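You operate a simulated robot arm through the tools that you are given. There is no shell and no other tool.

You are at the controls of a simulated two-armed robot. One attempt, no reset.

Task
Grease the roller on the service stand as the build card says.
Fine: push the roller coupler on the roller nipple, pump the card's full strokes into it (too many blow the seal); put the coupler back on its dock.

The check looks at the end state, three seconds after you hand in, the way a careful person would. Anything else that was tipped, shoved, dropped, spilled or broken makes it a failure. A push-on lid holds only when it is set on centred and level and pressed home; a screw cap is set on level and turned clockwise until tight.

Robot
Two 7-joint arms with two-finger parallel grippers on one trunk that stands fixed in place. Base frame: the origin is at the foot of the trunk, x ahead of it, y to its left, z up. Lengths are in mm, angles in rad, forces in N, time in s.
The left shoulder is at [70, 188, 1265], the right one opposite. With the tool pointing down near the work surface each hand reaches from about 200 to 780 mm from the base axis, measured 20 degrees to its own side. Payload 3.91 kg a hand.
The tool frame of a hand sits at the grasp point between the pads (the TCP): z along the fingers, y along the line on which they close. The tips reach 30 mm beyond it. Largest opening 110 mm; finger width 20, thickness 10; the body of the gripper, 48 by 112 mm, starts 55 mm behind the TCP.
Orientation is that of the tool frame in the base frame, as [roll, pitch, yaw] about the fixed x, y, z axes, in that order (R = Rz(yaw) Ry(pitch) Rx(roll)). With the fingers straight down and closing along the base's y, the tool's x points along the base's -x, its y along +y and its z along -z.

Tools
- The arms move only by the tool servo_tool. It takes "left_moves", "right_moves" or both (then of equal length, played together; a hand with none holds still); each is a list of rows, each an object of numbers (a shift or turn left out is 0, a gripper value left out holds the last): "tx", "ty", "tz": the shift along the base's x, y, z in cm; "wx", "wy", "wz": the turn, a rotation vector about the base's x, y, z in rad; "gripper": the closure, from 0 (fully open) to 1 (shut). In form: [{"tx": .., "ty": .., "tz": .., "wx": .., "wy": .., "wz": .., "gripper": ..}, ...]. A call has 1 to 20 rows; each row shifts and turns the commanded pose from where the row before left it. Each row takes 0.2 s and may step no farther than 50 mm and 0.15 rad from the row before; otherwise, or with a gripper value out of range, the whole call is refused. Where a pose cannot be reached the arm comes as near as it can. A force on the tool above 90 N (or 10 N above the force at the start of the call, whichever is more), or a blocked arm, ends the call early, and 0.2 s more pass. Each finger travels about 72 mm/s and halts on what it meets, pressing with about 28 N; the grip force reading is that of the motor and also rises with nothing between the fingers. The clock runs only during rows and for 0.2 s after the last one: add rows that do not move to give the fingers time. The reply holds the time, the measured pose of the TCP, the force on the tool along the base axes, the opening and the grip force, in the units named above and with some noise, with the torque about the TCP (base axes, N m) and any sound that the robot's microphone picked up.
- Cameras (640 x 400 px; columns grow to the right, rows downward): "scene" is now at [117, 63.3, 1505.5]; the picture's right is [0.69, -0.72, 0.00], its down [-0.32, -0.31, -0.90] and it looks along [0.65, 0.62, -0.44] (base axes); focal length 309 px, centre (320, 200). "left" rides on the left gripper at [72, -17, -103] in its tool frame; the picture's right is [0.23, 0.97, 0.00], its down [-0.76, 0.18, -0.62] and it looks along [-0.61, 0.14, 0.78] (tool axes); focal length 222 px, centre (320, 200). "right" rides on the right gripper at [72, 17, -103] in its tool frame; the picture's right is [-0.23, 0.97, 0.00], its down [-0.76, -0.18, -0.62] and it looks along [-0.61, -0.14, 0.78] (tool axes); focal length 222 px, centre (320, 200). There is no depth. A picture from a camera that has moved, and an enlarged one, comes with that camera's place and axes in the base frame and with its lens.
- get_image(camera): a new picture of that camera. No time passes.
- move_column(by): slides the trunk up (or, below 0, down) by that many mm; the arms and the scene camera ride with it, the base frame stays. It gives what a move gives, with no picture.
- pan_tilt(pan, tilt): turns the head with the scene camera to pan (to the left, within 1.501 rad either way) and tilt (down, from -0.506 to 1.204), counted from straight ahead of the robot. It gives what a move gives.
- close_up(camera, box): a new picture of the part [left, top, right, bottom] of that camera's present view, enlarged. No time passes.
- job_done(): hands the job in; it is judged then, once.

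Places have to be worked out from the pictures, the camera data and where the tool is seen. Open the grippers and draw the arms clear of the work before you hand the job in, unless the task says otherwise.

The tools are called after ">>>" by a JSON object that holds its "method" and its "body". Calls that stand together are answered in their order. servo_tool: Moves the arms, as the interface text tells. Its arguments: {"type":"object","properties":{"left_moves":{"type":"array","items":{"type":"object","properties":{"tx":{"type":"number"},"ty":{"type":"number"},"tz":{"type":"number"},"wx":{"type":"number"},"wy":{"type":"number"},"wz":{"type":"number"},"gripper":{"type":"number"}}}},"right_moves":{"type":"array","items":{"type":"object","properties":{"tx":{"type":"number"},"ty":{"type":"number"},"tz":{"type":"number"},"wx":{"type":"number"},"wy":{"type":"number"},"wz":{"type":"number"},"gripper":{"type":"number"}}}}},"required":[]} The other tools are called the same way: move_column (by) moves the trunk up or down; pan_tilt (pan, tilt) turns the head that bears the scene camera; get_image (camera) takes a picture; close_up (camera, box) takes an enlarged picture of a part of a camera's view; job_done () hands the job in.

At the start:

```text
time: 0.0
left_eef_pos: [369.2, 507.0, 1301.0]
left_orientation: [3.141, 0.0, 3.141]
left_ft_force: [-0.7, 0.6, 0.3]
left_wrist_torque: [0.0, -0.01, 0.01]
left_finger_gap: 109.8
left_finger_force: 0.1
right_eef_pos: [450.5, 76.3, 1280.6]
right_orientation: [-3.141, 0.002, -3.141]
right_ft_force: [0.0, 0.4, -0.2]
right_wrist_torque: [-0.02, 0.03, 0.01]
right_finger_gap: 110.1
right_finger_force: 0.0
trunk travel left (down, up): [-775.0, 165.0]
head pan, tilt (commanded): [0.766, 0.456]
```

scene: 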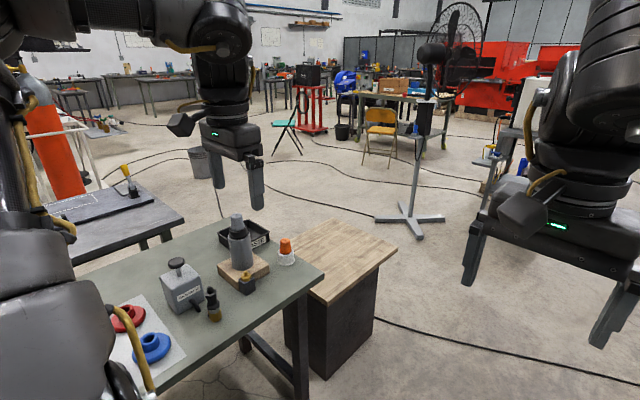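
right: 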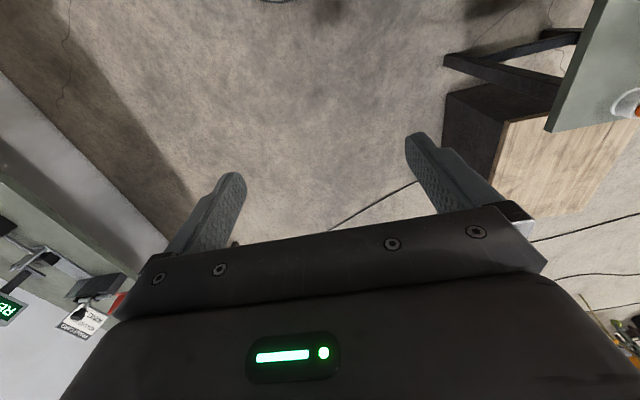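
left: 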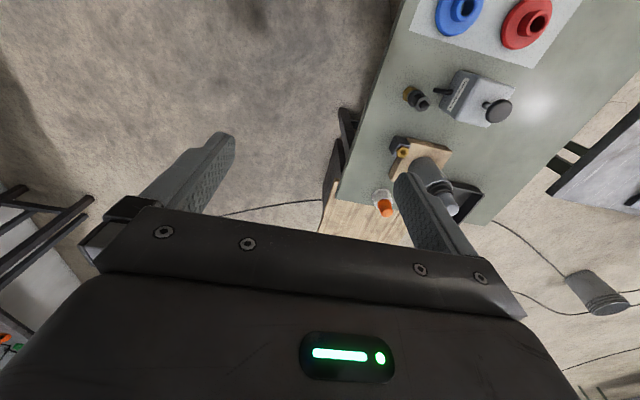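

The pictures show a grey bench with a grey box with a plunger, a roller on a stand, couplers and rings on the left side. I'll look closer at the bench first.

>>> {"method": "close_up", "body": {"camera": "scene", "box": [80, 200, 340, 390]}}

>>> {"method": "close_up", "body": {"camera": "left", "box": [320, 0, 640, 230]}}

>>> {"method": "close_up", "body": {"camera": "scene", "box": [150, 200, 310, 330]}}

```text
2.11 times, centred on (210, 295) of scene
camera zoom: at [117.0, 63.3, 1505.5], right [0.69, -0.72, 0.0], down [-0.32, -0.31, -0.9], along [0.65, 0.62, -0.44], focal length 650 px, centre (552, 0)
```

zoom: 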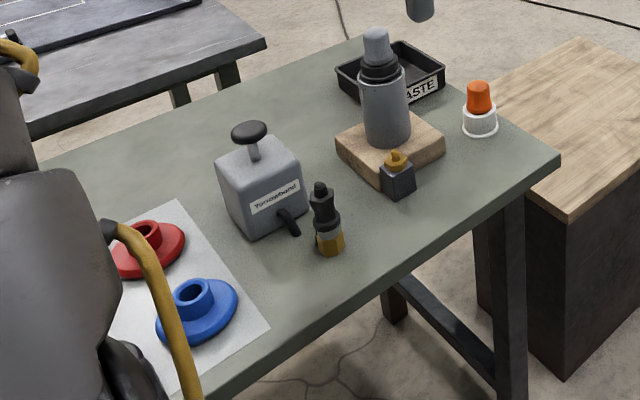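

```text
1.74 times, centred on (480, 115) of left
camera zoom: at [296.4, 490.7, 1404.5], right [-0.23, 0.97, 0.0], down [0.76, 0.18, 0.62], along [0.61, 0.14, -0.78], focal length 386 px, centre (42, 348)
```

zoom: 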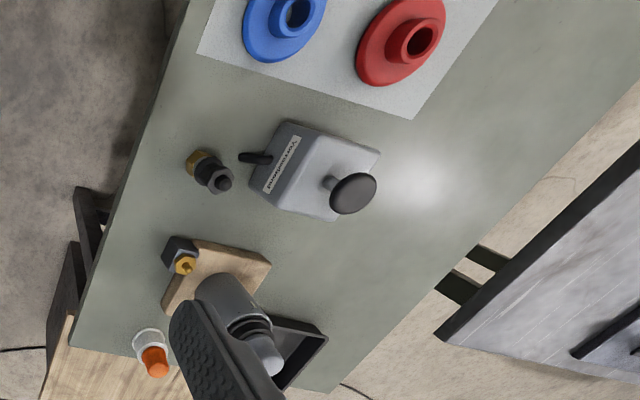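

```text
3.08 times, centred on (230, 265) of scene
camera zoom: at [117.0, 63.3, 1505.5], right [0.69, -0.72, 0.0], down [-0.32, -0.31, -0.9], along [0.65, 0.62, -0.44], focal length 951 px, centre (597, 0)
```

zoom: 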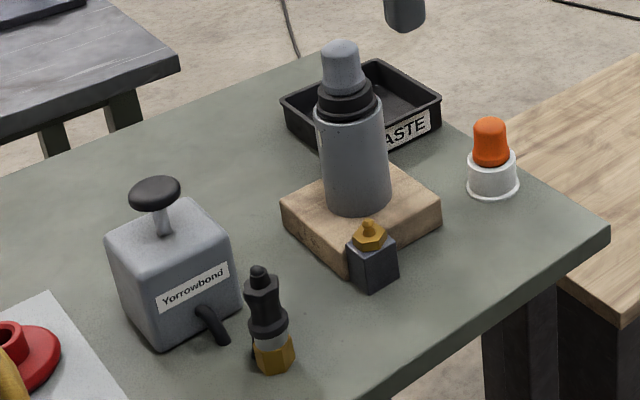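

I need to find the build card and the rest of the bench. I'll turn the head left and down.

>>> {"method": "pan_tilt", "body": {"pan": 1.2, "tilt": 0.6}}

>>> {"method": "get_image", "body": {"camera": "scene"}}

```text
time: 0.9
left_eef_pos: [368.8, 507.2, 1299.9]
left_orientation: [-3.141, 0.0, 3.141]
left_ft_force: [0.5, -0.3, 1.1]
left_wrist_torque: [0.01, 0.0, 0.0]
left_finger_gap: 110.2
left_finger_force: 0.2
right_eef_pos: [450.4, 77.1, 1279.6]
right_orientation: [-3.14, 0.0, -3.141]
right_ft_force: [-0.4, 0.6, -0.6]
right_wrist_torque: [0.0, -0.01, 0.01]
right_finger_gap: 110.1
right_finger_force: 0.1
trunk travel left (down, up): [-775.0, 165.0]
head pan, tilt (commanded): [1.201, 0.6]
```

```text
taken
camera scene: at [82.9, 81.9, 1492.5], right [0.93, -0.36, 0.0], down [-0.2, -0.53, -0.83], along [0.3, 0.77, -0.56], focal length 309 px, centre (320, 200)
```

scene: 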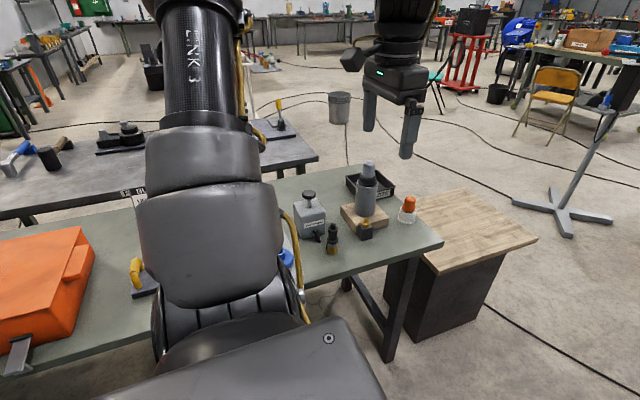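

The left arm blocks the middle; an orange case and something yellow are seen farther left. I'll zoom in.

>>> {"method": "close_up", "body": {"camera": "scene", "box": [0, 180, 320, 400]}}

>>> {"method": "pan_tilt", "body": {"pan": 1.5, "tilt": 0.8}}

>>> {"method": "get_image", "body": {"camera": "scene"}}

```text
1.82 times, centred on (160, 290) of scene
camera zoom: at [82.9, 81.9, 1492.5], right [0.93, -0.36, 0.0], down [-0.2, -0.53, -0.83], along [0.3, 0.77, -0.56], focal length 562 px, centre (611, 36)
```

zoom: 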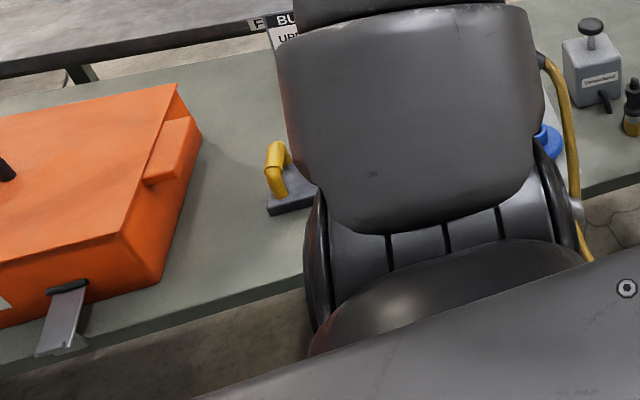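

```text
time: 1.7
left_eef_pos: [369.1, 507.8, 1301.1]
left_orientation: [3.141, 0.0, -3.14]
left_ft_force: [-0.3, 0.3, -0.7]
left_wrist_torque: [-0.01, 0.02, 0.01]
left_finger_gap: 110.1
left_finger_force: 0.1
right_eef_pos: [450.4, 76.5, 1279.6]
right_orientation: [-3.141, 0.0, -3.141]
right_ft_force: [-0.9, -0.4, 0.2]
right_wrist_torque: [0.0, 0.0, -0.01]
right_finger_gap: 110.0
right_finger_force: 0.1
trunk travel left (down, up): [-775.0, 165.0]
head pan, tilt (commanded): [1.499, 0.799]
```

```text
taken
camera scene: at [56.7, 80.0, 1475.6], right [1.0, -0.07, 0.0], down [-0.05, -0.71, -0.7], along [0.05, 0.7, -0.72], focal length 309 px, centre (320, 200)
```

scene: 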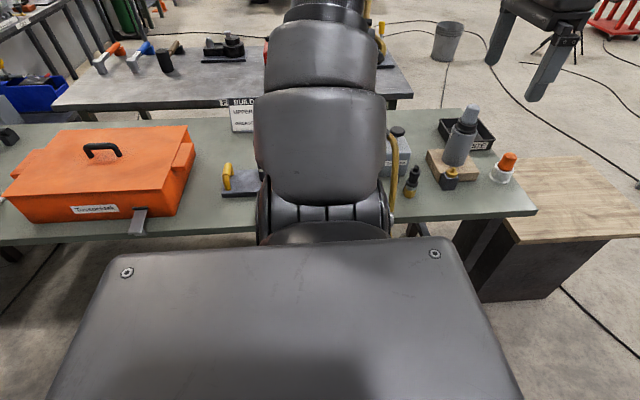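

The build card stands behind the left arm on the far bench edge. I'll swing the left hand around (yaw about +90°, tilt slightly) so that its camera looks at the card.

>>> {"method": "servo_tool", "body": {"left_moves": [{"tx": -2.5, "ty": 0.5, "wz": 0.14}, {"tx": -2.5, "ty": 0.5, "wz": 0.14}, {"tx": -2.5, "ty": 0.5, "wz": 0.14}, {"tx": -2.5, "ty": 0.5, "wz": 0.14}, {"tx": -2.5, "ty": 0.5, "wz": 0.14}, {"tx": -2.5, "ty": 0.5, "wz": 0.14}, {"tx": -2.5, "ty": 0.5, "wz": 0.14}, {"tx": -2.5, "ty": 0.5, "wz": 0.14}, {"tx": -2.5, "wz": 0.14}, {"tx": -2.5, "wz": 0.14}, {"tx": -2.5, "wz": 0.14}, {"tx": -2.5}, {"wx": 0.1}, {"wx": 0.1}, {"wx": 0.1}, {"wx": 0.1}]}}

>>> {"method": "get_image", "body": {"camera": "left"}}

>>> {"method": "get_image", "body": {"camera": "scene"}}

```text
time: 5.1
left_eef_pos: [106.0, 671.9, 1288.2]
left_orientation: [3.128, 0.397, -1.607]
left_ft_force: [-0.1, -0.6, 0.3]
left_wrist_torque: [-0.02, 0.0, -0.02]
left_finger_gap: 110.1
left_finger_force: 0.0
left hand out of reach, approached as far as the arm can: row 9, 10, 11, 12, 13, 14, 15, 16
right_eef_pos: [449.2, 76.9, 1281.6]
right_orientation: [-3.14, 0.001, -3.141]
right_ft_force: [0.7, -0.7, 0.6]
right_wrist_torque: [0.01, -0.01, -0.02]
right_finger_gap: 109.9
right_finger_force: 0.1
trunk travel left (down, up): [-775.0, 165.0]
head pan, tilt (commanded): [1.499, 0.799]
```

```text
taken
camera left: at [120.8, 563.8, 1356.0], right [-0.98, -0.18, -0.08], down [-0.15, 0.47, 0.87], along [-0.12, 0.87, -0.48], focal length 222 px, centre (320, 200)
```

left: 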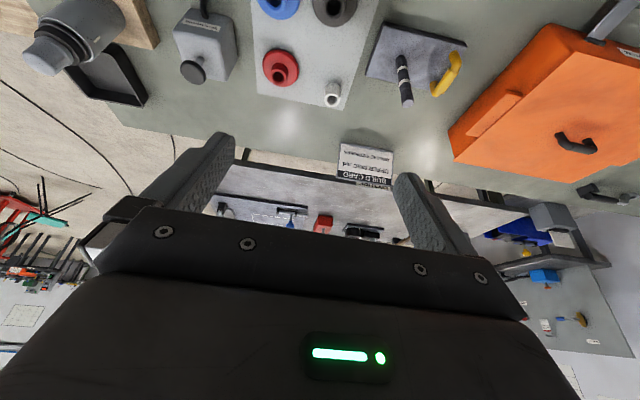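

```text
taken
camera scene: at [56.2, 80.1, 1475.6], right [1.0, -0.07, 0.0], down [-0.05, -0.72, -0.7], along [0.05, 0.7, -0.72], focal length 309 px, centre (320, 200)
```

scene: 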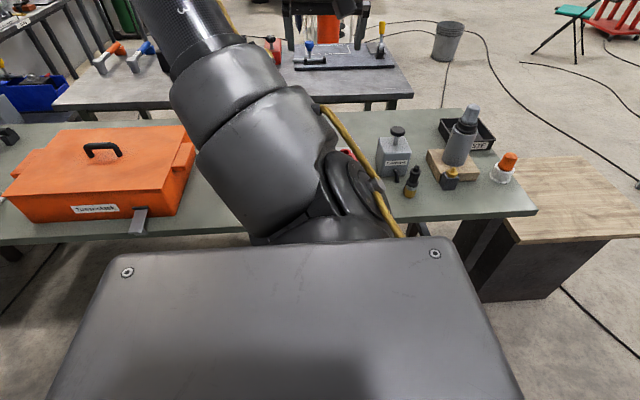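

The left camera now sees the whole bench and the build card, upside-down. I'll zoom onto the card and the parts.

>>> {"method": "close_up", "body": {"camera": "left", "box": [325, 140, 405, 190]}}

>>> {"method": "close_up", "body": {"camera": "left", "box": [240, 0, 480, 150]}}

>>> {"method": "close_up", "body": {"camera": "left", "box": [0, 0, 260, 120]}}

```text
8.00 times, centred on (365, 165) of left
camera zoom: at [120.8, 563.8, 1356.0], right [-0.98, -0.18, -0.08], down [-0.15, 0.47, 0.87], along [-0.12, 0.87, -0.48], focal length 1777 px, centre (-40, 480)
```

zoom: 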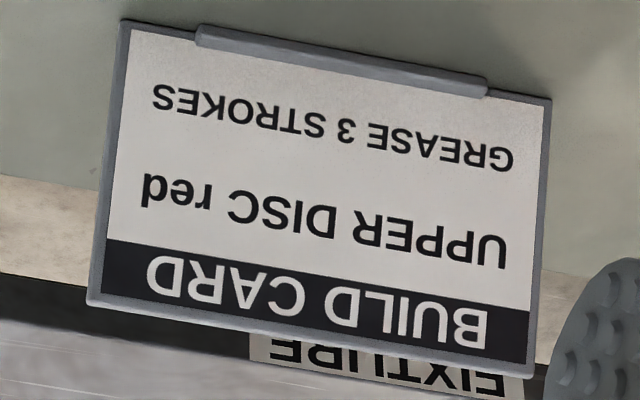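

```text
2.67 times, centred on (360, 75) of left
camera zoom: at [120.8, 563.8, 1356.0], right [-0.98, -0.18, -0.08], down [-0.15, 0.47, 0.87], along [-0.12, 0.87, -0.48], focal length 592 px, centre (213, 533)
```

zoom: 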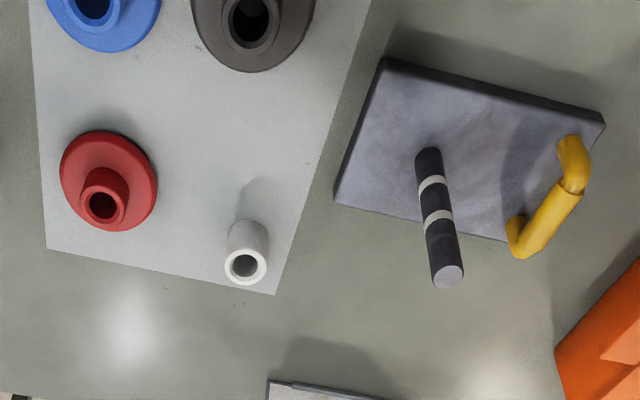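

```text
2.46 times, centred on (130, 60) of left
camera zoom: at [120.8, 563.8, 1356.0], right [-0.98, -0.18, -0.08], down [-0.15, 0.47, 0.87], along [-0.12, 0.87, -0.48], focal length 547 px, centre (788, 545)
```

zoom: 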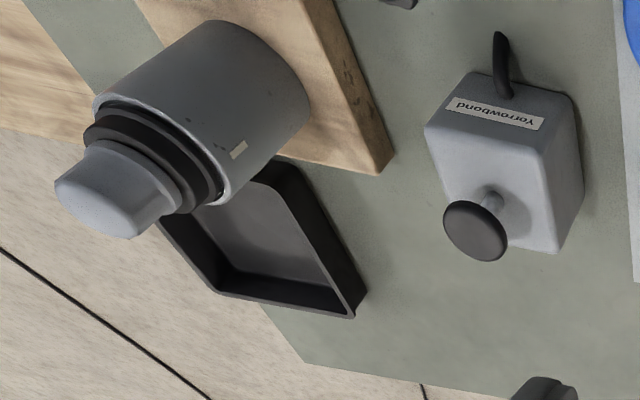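

The card reads "UPPER DISC red / GREASE 3 STROKES", so three full strokes. The bench top is about z=771, the pump knob about (338,850,970), the coupler dock about (390,757) and the nipple about (516,768,856). I'll bring the left hand back to the straight-down pose for a better view of the coupler and nipple.

>>> {"method": "servo_tool", "body": {"left_moves": [{"tx": 2, "wx": -0.1}, {"tx": 2, "wx": -0.1}, {"tx": 2, "wx": -0.1}, {"tx": 2, "wx": -0.1}, {"tx": 2, "wz": -0.14}, {"tx": 2, "wz": -0.14}, {"tx": 2, "wz": -0.14}, {"tx": 2, "wz": -0.14}, {"tx": 2, "wz": -0.14}, {"wz": -0.14}, {"wz": -0.14}, {"wz": -0.14}, {"wz": -0.14}, {"wz": -0.14}, {"wz": -0.14}]}}

>>> {"method": "get_image", "body": {"camera": "left"}}

```text
time: 8.3
left_eef_pos: [287.4, 670.6, 1287.4]
left_orientation: [3.141, -0.001, 3.139]
left_ft_force: [0.0, 0.4, -1.0]
left_wrist_torque: [0.02, 0.01, 0.05]
left_finger_gap: 109.9
left_finger_force: 0.1
right_eef_pos: [449.6, 76.5, 1280.9]
right_orientation: [-3.138, 0.0, 3.141]
right_ft_force: [1.1, 0.3, -1.6]
right_wrist_torque: [-0.01, 0.02, -0.02]
right_finger_gap: 109.8
right_finger_force: 0.1
trunk travel left (down, up): [-775.0, 165.0]
head pan, tilt (commanded): [1.499, 0.799]
```

```text
taken
camera left: at [214.0, 654.0, 1391.7], right [-0.22, 0.97, 0.0], down [0.76, 0.18, 0.62], along [0.61, 0.14, -0.78], focal length 222 px, centre (320, 200)
```

left: 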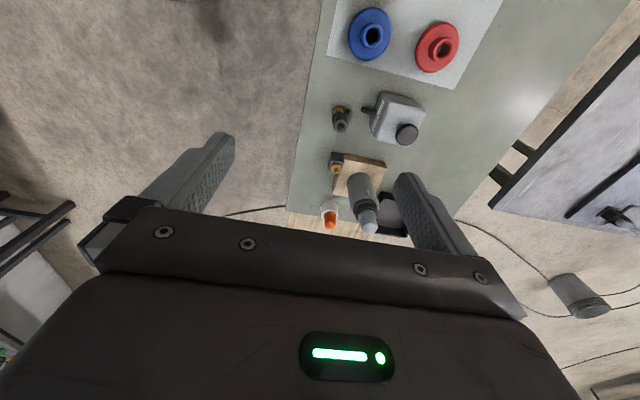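

Now the view shows the workspace from above. I'll enlarge the region with coupler, pump and nipple.

>>> {"method": "close_up", "body": {"camera": "left", "box": [290, 80, 450, 180]}}

>>> {"method": "close_up", "body": {"camera": "scene", "box": [370, 100, 530, 220]}}

```text
4.00 times, centred on (370, 130) of left
camera zoom: at [214.0, 654.0, 1391.7], right [-0.22, 0.97, 0.0], down [0.76, 0.18, 0.62], along [0.61, 0.14, -0.78], focal length 888 px, centre (120, 480)
```

zoom: 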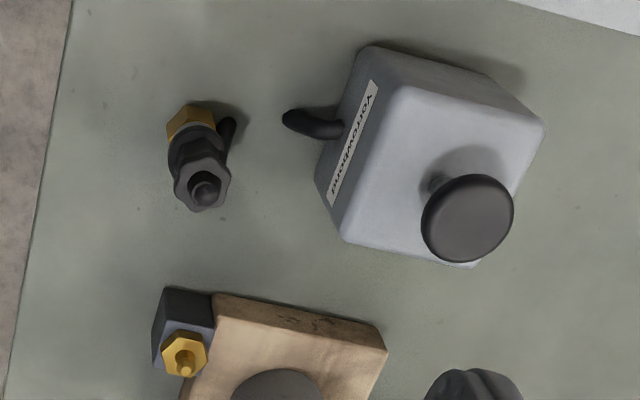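

```text
3.33 times, centred on (450, 160) of scene
camera zoom: at [56.8, 80.0, 1475.6], right [1.0, -0.07, 0.0], down [-0.05, -0.72, -0.7], along [0.05, 0.7, -0.72], focal length 1030 px, centre (-113, 333)
```

zoom: 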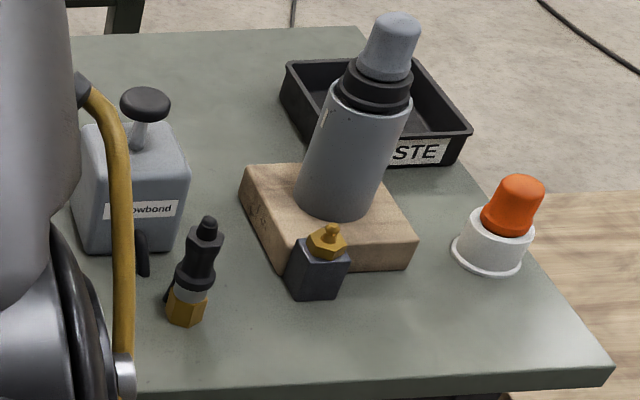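

The coupler (black, on a brass hex dock) stands at about (390,757) and the nipple is a brass hex with ball on the dark block. I'll lower the trunk 200 mm to gain reach for the left arm and then look closer.

>>> {"method": "move_column", "body": {"by": -200}}

>>> {"method": "get_image", "body": {"camera": "scene"}}

>>> {"method": "get_image", "body": {"camera": "left"}}

```text
time: 10.5
left_eef_pos: [286.8, 670.0, 1088.2]
left_orientation: [3.141, -0.001, -3.141]
left_ft_force: [-0.1, -0.2, 0.0]
left_wrist_torque: [0.01, -0.01, -0.02]
left_finger_gap: 110.3
left_finger_force: 0.1
right_eef_pos: [450.4, 76.4, 1080.4]
right_orientation: [-3.14, 0.001, 3.141]
right_ft_force: [-0.5, 0.2, -0.5]
right_wrist_torque: [0.02, -0.02, 0.0]
right_finger_gap: 109.8
right_finger_force: 0.0
trunk travel left (down, up): [-575.0, 365.0]
head pan, tilt (commanded): [1.499, 0.799]
```

```text
taken
camera scene: at [56.4, 80.0, 1275.6], right [1.0, -0.07, 0.0], down [-0.05, -0.72, -0.7], along [0.05, 0.7, -0.72], focal length 309 px, centre (320, 200)
```

scene: 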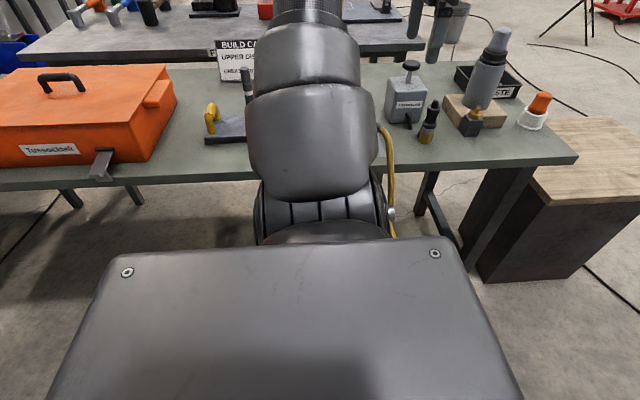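

```text
taken
camera left: at [213.7, 653.8, 1191.9], right [-0.23, 0.97, 0.0], down [0.76, 0.18, 0.62], along [0.61, 0.14, -0.78], focal length 222 px, centre (320, 200)
```

left: 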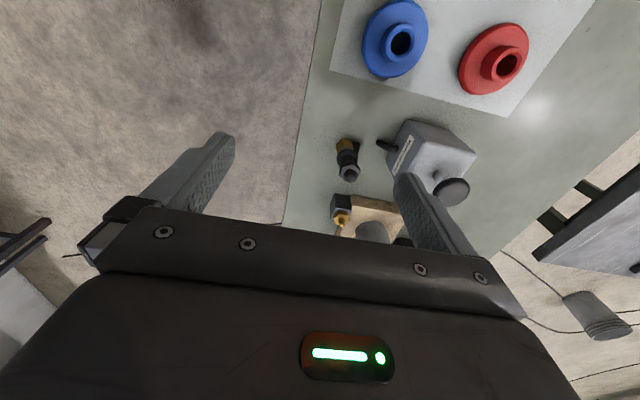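

I'll take close-ups from both cameras to triangulate the coupler, knob and nipple.

>>> {"method": "close_up", "body": {"camera": "scene", "box": [370, 20, 570, 145]}}

>>> {"method": "close_up", "body": {"camera": "left", "box": [310, 110, 490, 240]}}

>>> {"method": "close_up", "body": {"camera": "scene", "box": [400, 90, 500, 150]}}

```text
3.20 times, centred on (470, 82) of scene
camera zoom: at [56.4, 80.0, 1275.6], right [1.0, -0.07, 0.0], down [-0.05, -0.72, -0.7], along [0.05, 0.7, -0.72], focal length 989 px, centre (-160, 576)
```

zoom: 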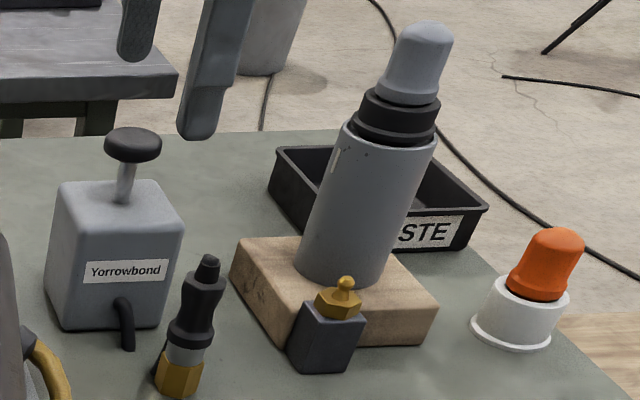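

```text
3.08 times, centred on (400, 175) of left
camera zoom: at [213.7, 653.8, 1191.9], right [-0.23, 0.97, 0.0], down [0.76, 0.18, 0.62], along [0.61, 0.14, -0.78], focal length 684 px, centre (74, 277)
```

zoom: 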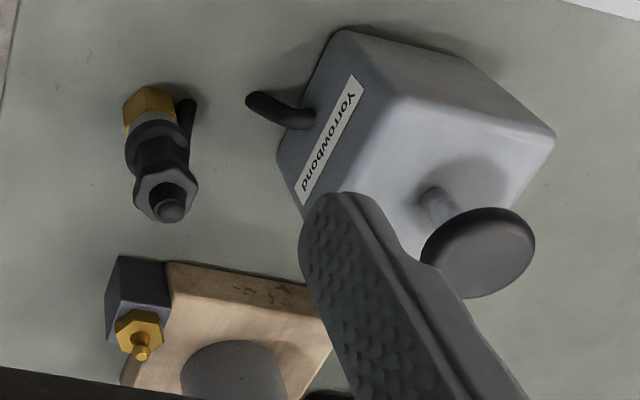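

```text
6.40 times, centred on (450, 120) of scene
camera zoom: at [56.4, 80.0, 1275.6], right [1.0, -0.07, 0.0], down [-0.05, -0.72, -0.7], along [0.05, 0.7, -0.72], focal length 1978 px, centre (-512, 712)
```

zoom: 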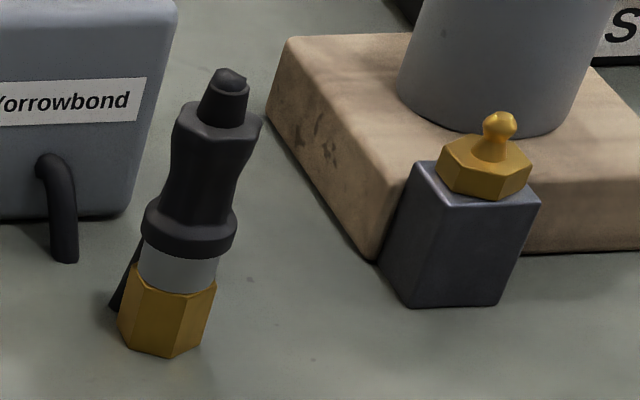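

The coupler axis works out at about (382,743) with its top near z 911, the nipple ball at (511,769,874), the knob at (355,880,939) and the bench at z≈800. I'll yaw the left hand by ~59° (so that it clears the roller later) and move over the coupler.

>>> {"method": "servo_tool", "body": {"left_moves": [{"tx": 1.2, "ty": 0.9, "wz": 0.129}, {"tx": 1.2, "ty": 0.9, "wz": 0.129}, {"tx": 1.2, "ty": 0.9, "wz": 0.129}, {"tx": 1.2, "ty": 0.9, "wz": 0.129}, {"tx": 1.2, "ty": 0.9, "wz": 0.129}, {"tx": 1.2, "ty": 0.9, "wz": 0.129}, {"tx": 1.2, "ty": 0.9, "wz": 0.129}, {"tx": 1.1, "ty": 1.0, "wz": 0.127}, {"tz": -2.5}, {"tz": -2.5}, {"tz": -2.5}, {}]}}

>>> {"method": "get_image", "body": {"camera": "left"}}

>>> {"method": "get_image", "body": {"camera": "scene"}}

```text
time: 13.1
left_eef_pos: [379.8, 743.1, 1011.0]
left_orientation: [-3.141, -0.001, -2.111]
left_ft_force: [-0.1, -0.3, 1.2]
left_wrist_torque: [0.01, -0.02, -0.03]
left_finger_gap: 109.9
left_finger_force: 0.1
right_eef_pos: [450.4, 76.4, 1080.4]
right_orientation: [-3.14, -0.001, -3.141]
right_ft_force: [0.6, 0.9, 0.0]
right_wrist_torque: [0.02, -0.01, 0.02]
right_finger_gap: 110.0
right_finger_force: 0.0
trunk travel left (down, up): [-575.0, 365.0]
head pan, tilt (commanded): [1.499, 0.799]
```

```text
taken
camera left: at [357.6, 672.7, 1115.7], right [-0.95, 0.31, 0.0], down [0.24, 0.74, 0.62], along [0.19, 0.59, -0.78], focal length 222 px, centre (320, 200)
```

left: 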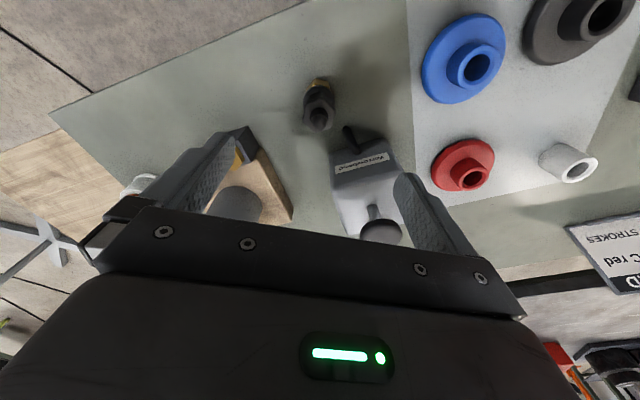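

```text
taken
camera scene: at [56.5, 79.5, 1275.6], right [1.0, -0.07, 0.0], down [-0.05, -0.71, -0.7], along [0.05, 0.7, -0.72], focal length 309 px, centre (320, 200)
```

scene: 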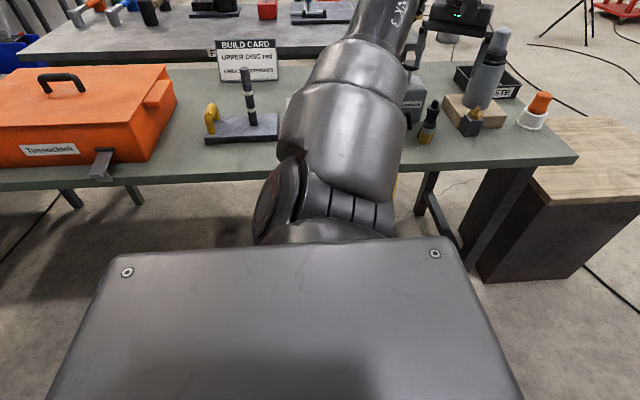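

The hand now hovers over the coupler. I'll enlarge the coupler and compare with the tool axis.

>>> {"method": "close_up", "body": {"camera": "left", "box": [270, 60, 400, 150]}}

>>> {"method": "close_up", "body": {"camera": "scene", "box": [390, 0, 530, 150]}}

```text
4.44 times, centred on (335, 105) of left
camera zoom: at [357.6, 672.7, 1115.7], right [-0.95, 0.31, 0.0], down [0.24, 0.74, 0.62], along [0.19, 0.59, -0.78], focal length 987 px, centre (253, 622)
```

zoom: 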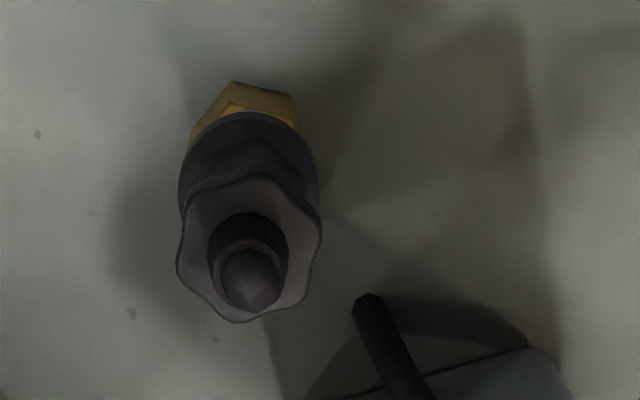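

```text
2.67 times, centred on (460, 75) of scene
camera zoom: at [56.5, 79.5, 1275.6], right [1.0, -0.07, 0.0], down [-0.05, -0.71, -0.7], along [0.05, 0.7, -0.72], focal length 824 px, centre (-53, 533)
```

zoom: 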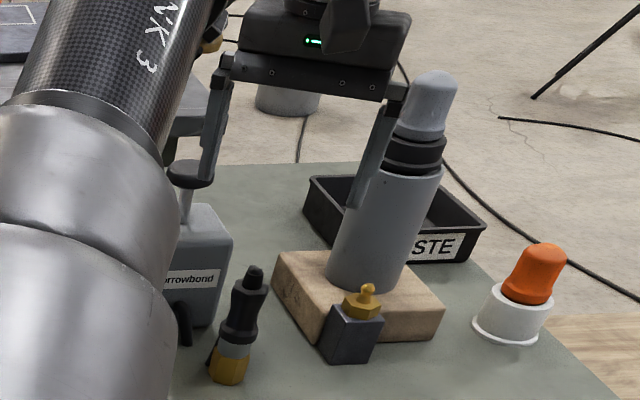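

The coupler axis lies within 1–2 mm of the tool axis. I'll partly close the fingers and descend to z≈880, so that the pads span the black collar.

>>> {"method": "servo_tool", "body": {"left_moves": [{"tx": 0.07, "gripper": 0.3}, {"tz": -1.0}, {"tz": -2.5}, {"tz": -2.5}, {"tz": -2.5}, {"tz": -2.5}, {"tz": -2.0}, {}]}}

>>> {"method": "close_up", "body": {"camera": "left", "box": [180, 60, 460, 240]}}

>>> {"method": "close_up", "body": {"camera": "scene", "box": [390, 40, 490, 150]}}

```text
time: 14.9
left_eef_pos: [381.9, 744.0, 881.9]
left_orientation: [-3.141, 0.0, -2.112]
left_ft_force: [-0.6, -0.7, 0.6]
left_wrist_torque: [-0.03, -0.03, 0.01]
left_finger_gap: 76.9
left_finger_force: 0.1
right_eef_pos: [450.6, 77.0, 1080.9]
right_orientation: [-3.14, 0.0, 3.141]
right_ft_force: [-0.2, -0.1, -0.8]
right_wrist_torque: [0.04, -0.01, 0.0]
right_finger_gap: 110.1
right_finger_force: 0.0
trunk travel left (down, up): [-575.0, 365.0]
head pan, tilt (commanded): [1.499, 0.799]
```

```text
2.22 times, centred on (320, 150) of left
camera zoom: at [359.0, 672.8, 986.2], right [-0.95, 0.31, 0.0], down [0.24, 0.74, 0.62], along [0.19, 0.59, -0.78], focal length 494 px, centre (320, 311)
```

zoom: 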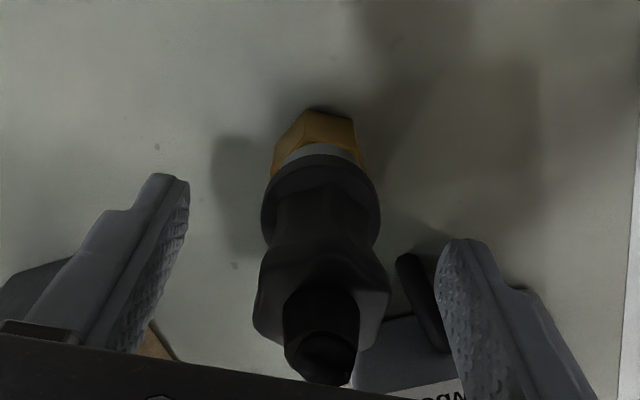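

```text
3.64 times, centred on (440, 95) of scene
camera zoom: at [56.4, 79.8, 1275.6], right [1.0, -0.07, 0.0], down [-0.05, -0.72, -0.7], along [0.05, 0.7, -0.72], focal length 1124 px, centre (-116, 582)
```

zoom: 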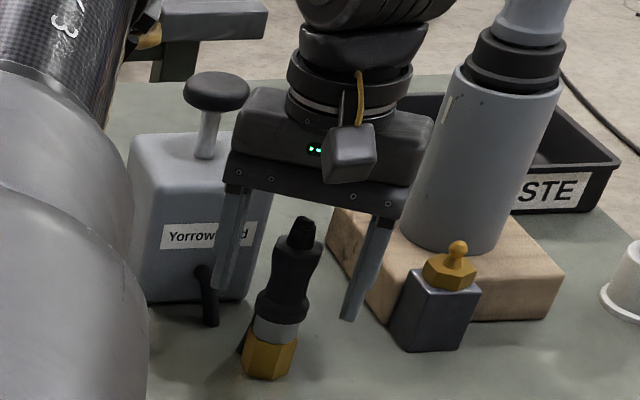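

The coupler is centred between the fingers. I'll close on it.

>>> {"method": "servo_tool", "body": {"left_moves": [{"gripper": 1}, {}, {}, {}, {}]}}

>>> {"method": "close_up", "body": {"camera": "scene", "box": [390, 40, 490, 150]}}

>>> {"method": "close_up", "body": {"camera": "left", "box": [180, 60, 460, 240]}}

```text
time: 16.1
left_eef_pos: [382.3, 743.4, 882.1]
left_orientation: [3.141, -0.001, -2.111]
left_ft_force: [-0.5, 0.0, 0.0]
left_wrist_torque: [0.0, -0.06, -0.01]
left_finger_gap: 31.9
left_finger_force: 28.1
right_eef_pos: [450.0, 76.4, 1080.2]
right_orientation: [-3.139, -0.001, 3.141]
right_ft_force: [0.3, -0.7, -0.2]
right_wrist_torque: [-0.03, 0.0, -0.02]
right_finger_gap: 110.0
right_finger_force: 0.0
trunk travel left (down, up): [-575.0, 365.0]
head pan, tilt (commanded): [1.499, 0.799]
```

```text
3.64 times, centred on (440, 95) of scene
camera zoom: at [56.6, 80.3, 1275.5], right [1.0, -0.07, 0.0], down [-0.05, -0.72, -0.7], along [0.05, 0.69, -0.72], focal length 1124 px, centre (-116, 582)
```

zoom: 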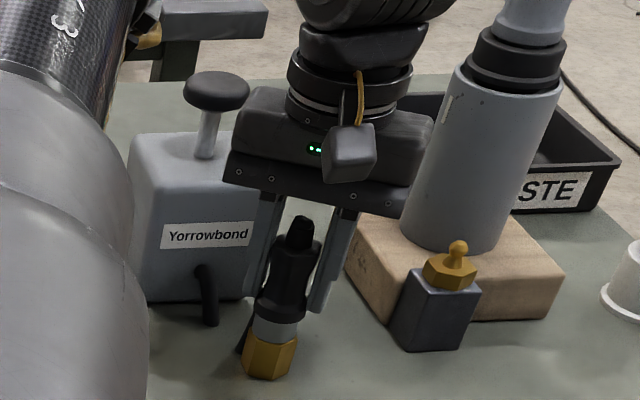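

```text
2.22 times, centred on (320, 150) of left
camera zoom: at [359.1, 673.2, 986.1], right [-0.95, 0.31, 0.0], down [0.24, 0.74, 0.62], along [0.19, 0.59, -0.78], focal length 494 px, centre (320, 311)
```

zoom: 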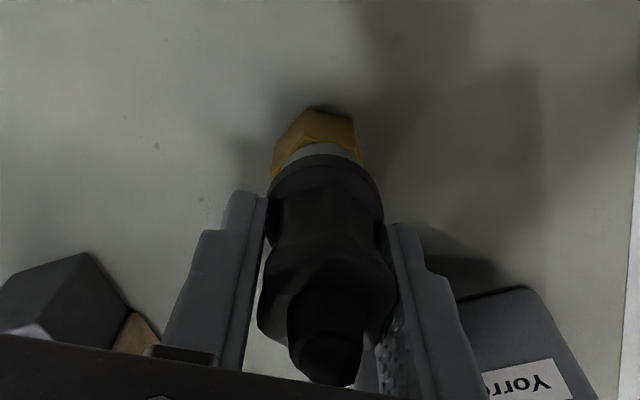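

Gripped at 31.9 mm gap, with the docked TCP at (382.3,743.4,882.1). I'll pull straight up slowly.

>>> {"method": "servo_tool", "body": {"left_moves": [{"tz": 0.5}, {"tz": 0.5}, {"tz": 0.5}, {"tz": 0.5}, {"tz": 1}, {"tz": 1}, {}]}}

>>> {"method": "close_up", "body": {"camera": "scene", "box": [390, 20, 500, 150]}}

>>> {"method": "close_up", "body": {"camera": "left", "box": [180, 60, 460, 240]}}

```text
time: 17.7
left_eef_pos: [381.4, 745.3, 923.1]
left_orientation: [3.142, 0.0, -2.112]
left_ft_force: [0.1, 0.4, -0.3]
left_wrist_torque: [0.0, 0.0, 0.02]
left_finger_gap: 32.1
left_finger_force: 28.1
right_eef_pos: [450.4, 76.6, 1081.0]
right_orientation: [-3.141, 0.001, 3.142]
right_ft_force: [0.4, -0.4, 0.2]
right_wrist_torque: [0.03, 0.0, -0.01]
right_finger_gap: 110.0
right_finger_force: 0.1
trunk travel left (down, up): [-575.0, 365.0]
head pan, tilt (commanded): [1.499, 0.799]
```

```text
3.08 times, centred on (445, 85) of scene
camera zoom: at [56.7, 80.5, 1275.5], right [1.0, -0.07, 0.0], down [-0.05, -0.72, -0.7], along [0.05, 0.69, -0.72], focal length 951 px, centre (-65, 554)
```

zoom: 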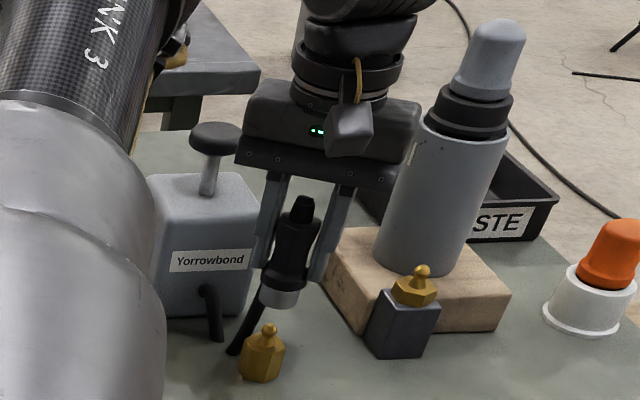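

```text
2.22 times, centred on (320, 150) of left
camera zoom: at [359.2, 673.0, 1026.1], right [-0.95, 0.31, 0.0], down [0.24, 0.74, 0.62], along [0.19, 0.59, -0.78], focal length 494 px, centre (320, 311)
```

zoom: 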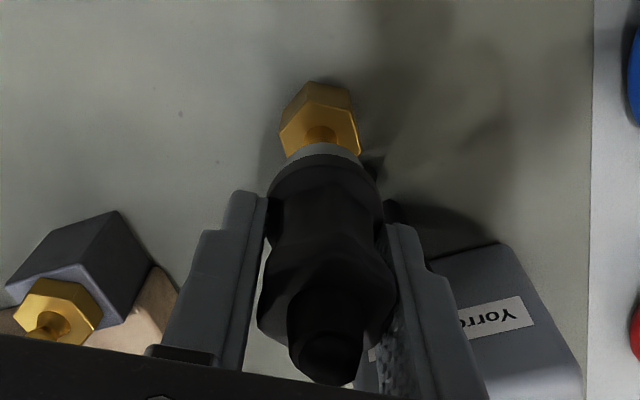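

The coupler came off cleanly; the dock is a brass hex post with its own ball. The coupler has a black hose pigtail hanging at its side, so I'll raise it more and study it before moving to the nipple.

>>> {"method": "servo_tool", "body": {"left_moves": [{"tz": 2}, {"tz": 2}, {"tz": 2}, {}]}}

>>> {"method": "close_up", "body": {"camera": "scene", "box": [400, 30, 500, 130]}}

>>> {"method": "close_up", "body": {"camera": "left", "box": [200, 50, 440, 220]}}

```text
time: 18.7
left_eef_pos: [384.2, 744.0, 984.0]
left_orientation: [3.142, 0.0, -2.112]
left_ft_force: [0.3, 0.3, -0.3]
left_wrist_torque: [0.01, -0.02, 0.0]
left_finger_gap: 32.0
left_finger_force: 27.7
right_eef_pos: [450.2, 76.9, 1080.0]
right_orientation: [-3.14, 0.0, -3.14]
right_ft_force: [-0.4, -0.4, -0.9]
right_wrist_torque: [0.0, 0.01, 0.03]
right_finger_gap: 110.2
right_finger_force: 0.1
trunk travel left (down, up): [-575.0, 365.0]
head pan, tilt (commanded): [1.499, 0.799]
```

```text
4.00 times, centred on (450, 80) of scene
camera zoom: at [56.5, 80.6, 1275.5], right [1.0, -0.07, 0.0], down [-0.05, -0.72, -0.7], along [0.05, 0.69, -0.72], focal length 1236 px, centre (-200, 680)
```

zoom: 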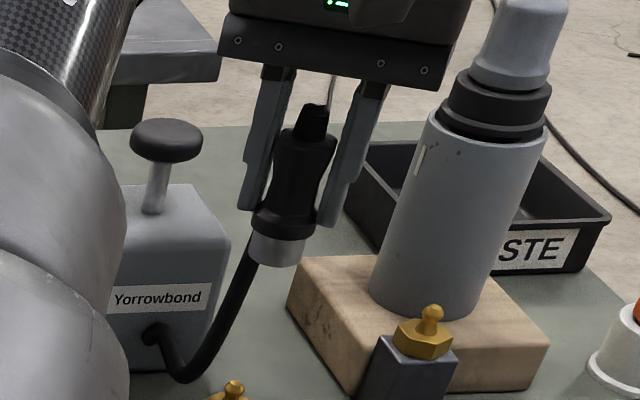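

```text
2.35 times, centred on (320, 135) of left
camera zoom: at [360.1, 672.7, 1088.3], right [-0.95, 0.31, 0.0], down [0.24, 0.74, 0.62], along [0.19, 0.59, -0.78], focal length 523 px, centre (320, 353)
```

zoom: 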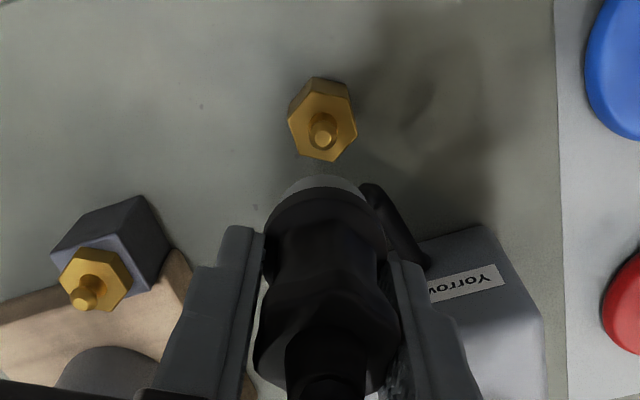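

The hose is drawn live between pump and coupler, so the pigtail is just slack hose. The nipple lies about (+131, +28, +35) mm from the dock; I'll move there at height and then compare the nipple's pixel with the dock's pixel seen from the same offset.

>>> {"method": "servo_tool", "body": {"left_moves": [{"tz": 1.75}, {"tz": 1.75}, {"tx": 2.1, "ty": 0.4}, {"tx": 2.2, "ty": 0.5}, {"tx": 2.2, "ty": 0.5}, {"tx": 2.2, "ty": 0.5}, {"tx": 2.2, "ty": 0.5}, {"tx": 2.2, "ty": 0.4}, {}, {}]}}

>>> {"method": "close_up", "body": {"camera": "left", "box": [200, 50, 440, 220]}}

>>> {"method": "close_up", "body": {"camera": "scene", "box": [400, 0, 560, 140]}}

```text
time: 20.9
left_eef_pos: [502.4, 770.7, 1019.2]
left_orientation: [-3.141, -0.002, -2.112]
left_ft_force: [0.5, 0.2, -0.4]
left_wrist_torque: [0.01, 0.0, 0.01]
left_finger_gap: 32.1
left_finger_force: 28.3
left hand out of reach, approached as far as the arm can: row 8
right_eef_pos: [451.1, 77.8, 1080.3]
right_orientation: [-3.139, 0.001, 3.14]
right_ft_force: [-0.4, -0.1, 0.1]
right_wrist_torque: [-0.01, 0.0, -0.02]
right_finger_gap: 110.2
right_finger_force: 0.1
trunk travel left (down, up): [-575.0, 365.0]
head pan, tilt (commanded): [1.499, 0.799]
```

```text
2.35 times, centred on (320, 135) of left
camera zoom: at [479.0, 700.3, 1122.2], right [-0.95, 0.31, 0.0], down [0.24, 0.74, 0.62], along [0.19, 0.59, -0.78], focal length 523 px, centre (320, 353)
```

zoom: 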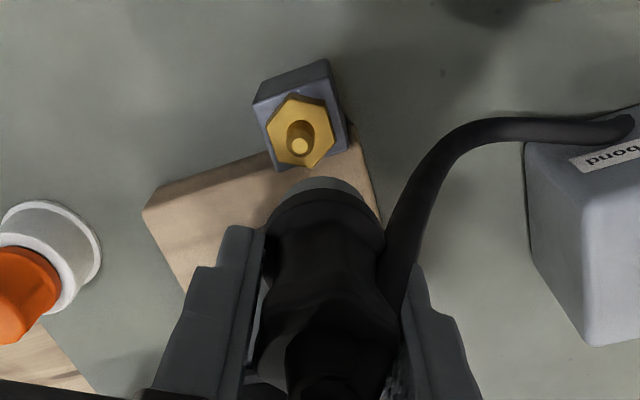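

```text
2.86 times, centred on (480, 70) of scene
camera zoom: at [56.8, 80.6, 1275.5], right [1.0, -0.07, 0.0], down [-0.05, -0.72, -0.7], along [0.05, 0.69, -0.72], focal length 883 px, centre (-137, 571)
```

zoom: 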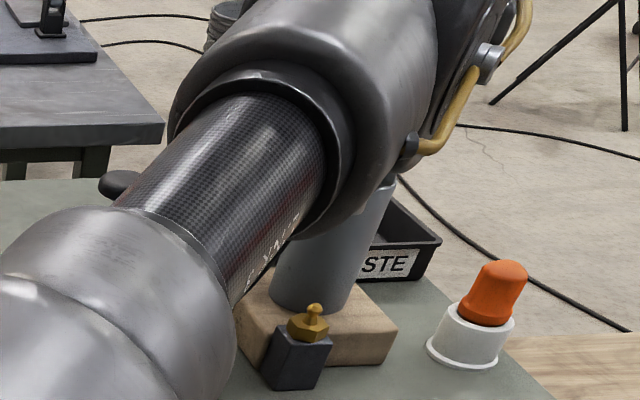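

The arm is at its reach limit here (about 10 mm short), so a straight-down grip won't do for the nipple. I'll take the coupler back to the dock and re-grip it with the hand tilted outward, which brings the wrist closer to the shoulder.

>>> {"method": "servo_tool", "body": {"left_moves": [{"tx": -2.0, "ty": -0.44}, {"tx": -2.0, "ty": -0.45}, {"tx": -2.0, "ty": -0.45}, {"tx": -2.0, "ty": -0.45}, {"tx": -2.0, "ty": -0.45}, {"tx": -2.0, "ty": -0.44}, {"tz": -1.75}, {"tz": -1.75}, {}, {}]}}

>>> {"method": "close_up", "body": {"camera": "left", "box": [200, 50, 440, 220]}}

>>> {"method": "servo_tool", "body": {"left_moves": [{}]}}

>>> {"method": "servo_tool", "body": {"left_moves": [{}]}}

```text
time: 23.1
left_eef_pos: [381.3, 743.9, 981.5]
left_orientation: [-3.141, -0.003, -2.112]
left_ft_force: [0.0, 0.0, -1.3]
left_wrist_torque: [0.04, 0.01, 0.0]
left_finger_gap: 32.0
left_finger_force: 27.8
right_eef_pos: [449.9, 77.2, 1080.2]
right_orientation: [-3.139, 0.0, -3.141]
right_ft_force: [0.4, -0.7, -0.3]
right_wrist_torque: [0.02, 0.01, 0.0]
right_finger_gap: 110.2
right_finger_force: 0.0
trunk travel left (down, up): [-575.0, 365.0]
head pan, tilt (commanded): [1.499, 0.799]
```

```text
2.35 times, centred on (320, 135) of left
camera zoom: at [358.9, 673.4, 1086.3], right [-0.95, 0.31, 0.0], down [0.24, 0.74, 0.62], along [0.19, 0.59, -0.78], focal length 523 px, centre (320, 353)
```

zoom: 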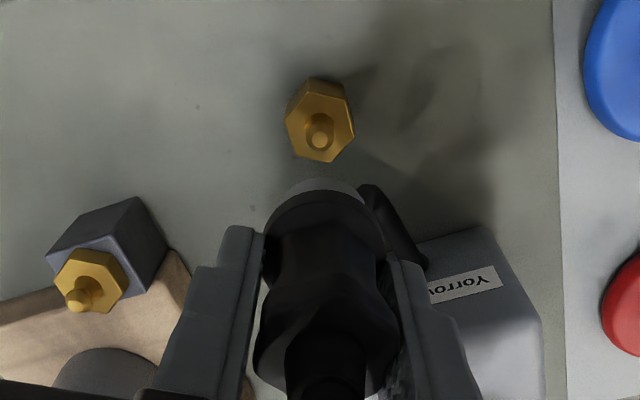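

```text
time: 23.5
left_eef_pos: [382.6, 743.4, 982.9]
left_orientation: [-3.141, -0.001, -2.111]
left_ft_force: [0.7, 0.5, -1.0]
left_wrist_torque: [0.01, -0.04, 0.01]
left_finger_gap: 31.8
left_finger_force: 27.9
right_eef_pos: [449.7, 77.9, 1080.1]
right_orientation: [-3.141, -0.001, -3.141]
right_ft_force: [-0.2, 0.0, -1.2]
right_wrist_torque: [-0.04, -0.04, -0.01]
right_finger_gap: 109.9
right_finger_force: 0.1
trunk travel left (down, up): [-575.0, 365.0]
head pan, tilt (commanded): [1.499, 0.799]
```

```text
time: 23.9
left_eef_pos: [382.0, 743.6, 981.8]
left_orientation: [-3.142, 0.0, -2.112]
left_ft_force: [-0.3, 0.5, -1.3]
left_wrist_torque: [-0.01, 0.01, 0.04]
left_finger_gap: 31.8
left_finger_force: 27.8
right_eef_pos: [450.1, 77.6, 1080.7]
right_orientation: [-3.141, 0.0, -3.14]
right_ft_force: [0.2, -0.1, -0.2]
right_wrist_torque: [-0.06, -0.05, 0.01]
right_finger_gap: 109.9
right_finger_force: 0.0
trunk travel left (down, up): [-575.0, 365.0]
head pan, tilt (commanded): [1.499, 0.799]
```

Averaged position is (382.0,743.6,982); the dock's image sits ~1 mm off from when I lifted it. I'll correct +1 mm in x and lower onto the dock gently.

>>> {"method": "servo_tool", "body": {"left_moves": [{"tx": 0.1, "ty": -0.03}, {"tz": -2}, {"tz": -2}, {"tz": -2}, {"tz": -1.5}, {}]}}

>>> {"method": "close_up", "body": {"camera": "scene", "box": [400, 70, 480, 140]}}

>>> {"method": "close_up", "body": {"camera": "left", "box": [240, 80, 400, 180]}}

```text
time: 25.3
left_eef_pos: [382.5, 743.2, 907.5]
left_orientation: [3.141, -0.001, -2.111]
left_ft_force: [0.1, 0.4, -0.9]
left_wrist_torque: [0.02, -0.03, 0.02]
left_finger_gap: 32.1
left_finger_force: 28.0
right_eef_pos: [450.5, 75.8, 1080.6]
right_orientation: [-3.14, 0.0, 3.14]
right_ft_force: [0.3, 0.1, 0.1]
right_wrist_torque: [-0.02, -0.02, 0.01]
right_finger_gap: 110.0
right_finger_force: 0.0
trunk travel left (down, up): [-575.0, 365.0]
head pan, tilt (commanded): [1.499, 0.799]
```

```text
5.71 times, centred on (440, 105) of scene
camera zoom: at [56.6, 79.8, 1275.6], right [1.0, -0.07, 0.0], down [-0.05, -0.72, -0.7], along [0.05, 0.7, -0.72], focal length 1766 px, centre (-366, 743)
```

zoom: 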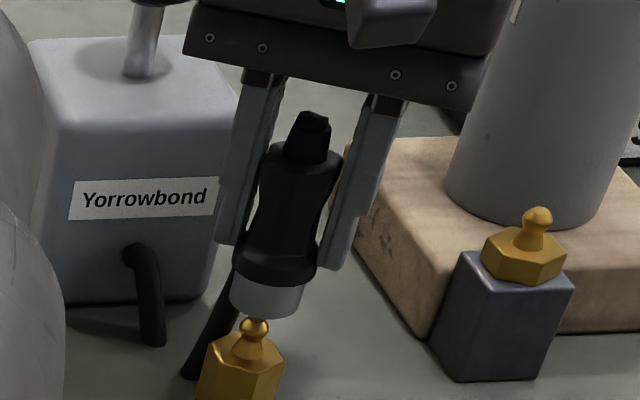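

```text
4.00 times, centred on (320, 130) of left
camera zoom: at [359.8, 671.8, 1011.9], right [-0.95, 0.31, 0.0], down [0.24, 0.74, 0.62], along [0.19, 0.59, -0.78], focal length 888 px, centre (320, 480)
```

zoom: 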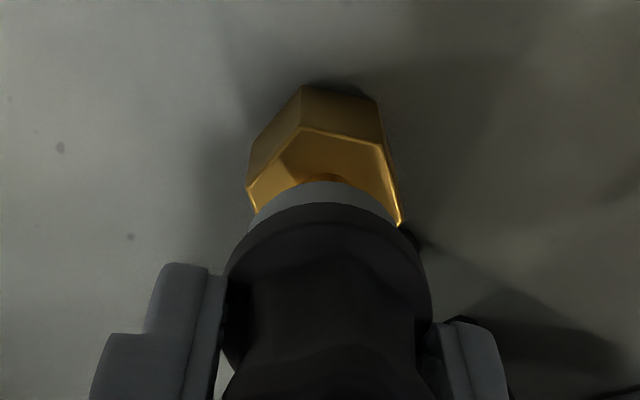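

Aligned above the dock ball. I'll lower the remaining 25 mm in small steps and watch the force.

>>> {"method": "servo_tool", "body": {"left_moves": [{"tz": -0.5}, {"tz": -0.5}, {"tz": -0.5}, {"tz": -0.5}, {"tz": -0.5}, {}]}}

>>> {"method": "close_up", "body": {"camera": "scene", "box": [400, 70, 480, 140]}}

```text
time: 26.7
left_eef_pos: [380.7, 742.5, 881.6]
left_orientation: [3.141, 0.001, -2.111]
left_ft_force: [-1.0, 0.0, 2.6]
left_wrist_torque: [0.02, 0.09, 0.01]
left_finger_gap: 31.8
left_finger_force: 28.2
right_eef_pos: [450.4, 76.8, 1080.1]
right_orientation: [-3.139, 0.0, -3.141]
right_ft_force: [0.1, 0.8, 0.3]
right_wrist_torque: [-0.02, 0.04, -0.04]
right_finger_gap: 110.2
right_finger_force: 0.0
trunk travel left (down, up): [-575.0, 365.0]
head pan, tilt (commanded): [1.499, 0.799]
```

```text
5.71 times, centred on (440, 105) of scene
camera zoom: at [56.3, 79.8, 1275.7], right [1.0, -0.07, 0.0], down [-0.05, -0.72, -0.7], along [0.05, 0.7, -0.72], focal length 1766 px, centre (-366, 743)
```

zoom: 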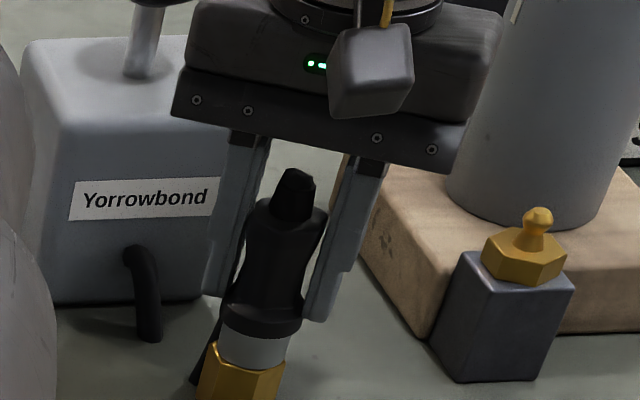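

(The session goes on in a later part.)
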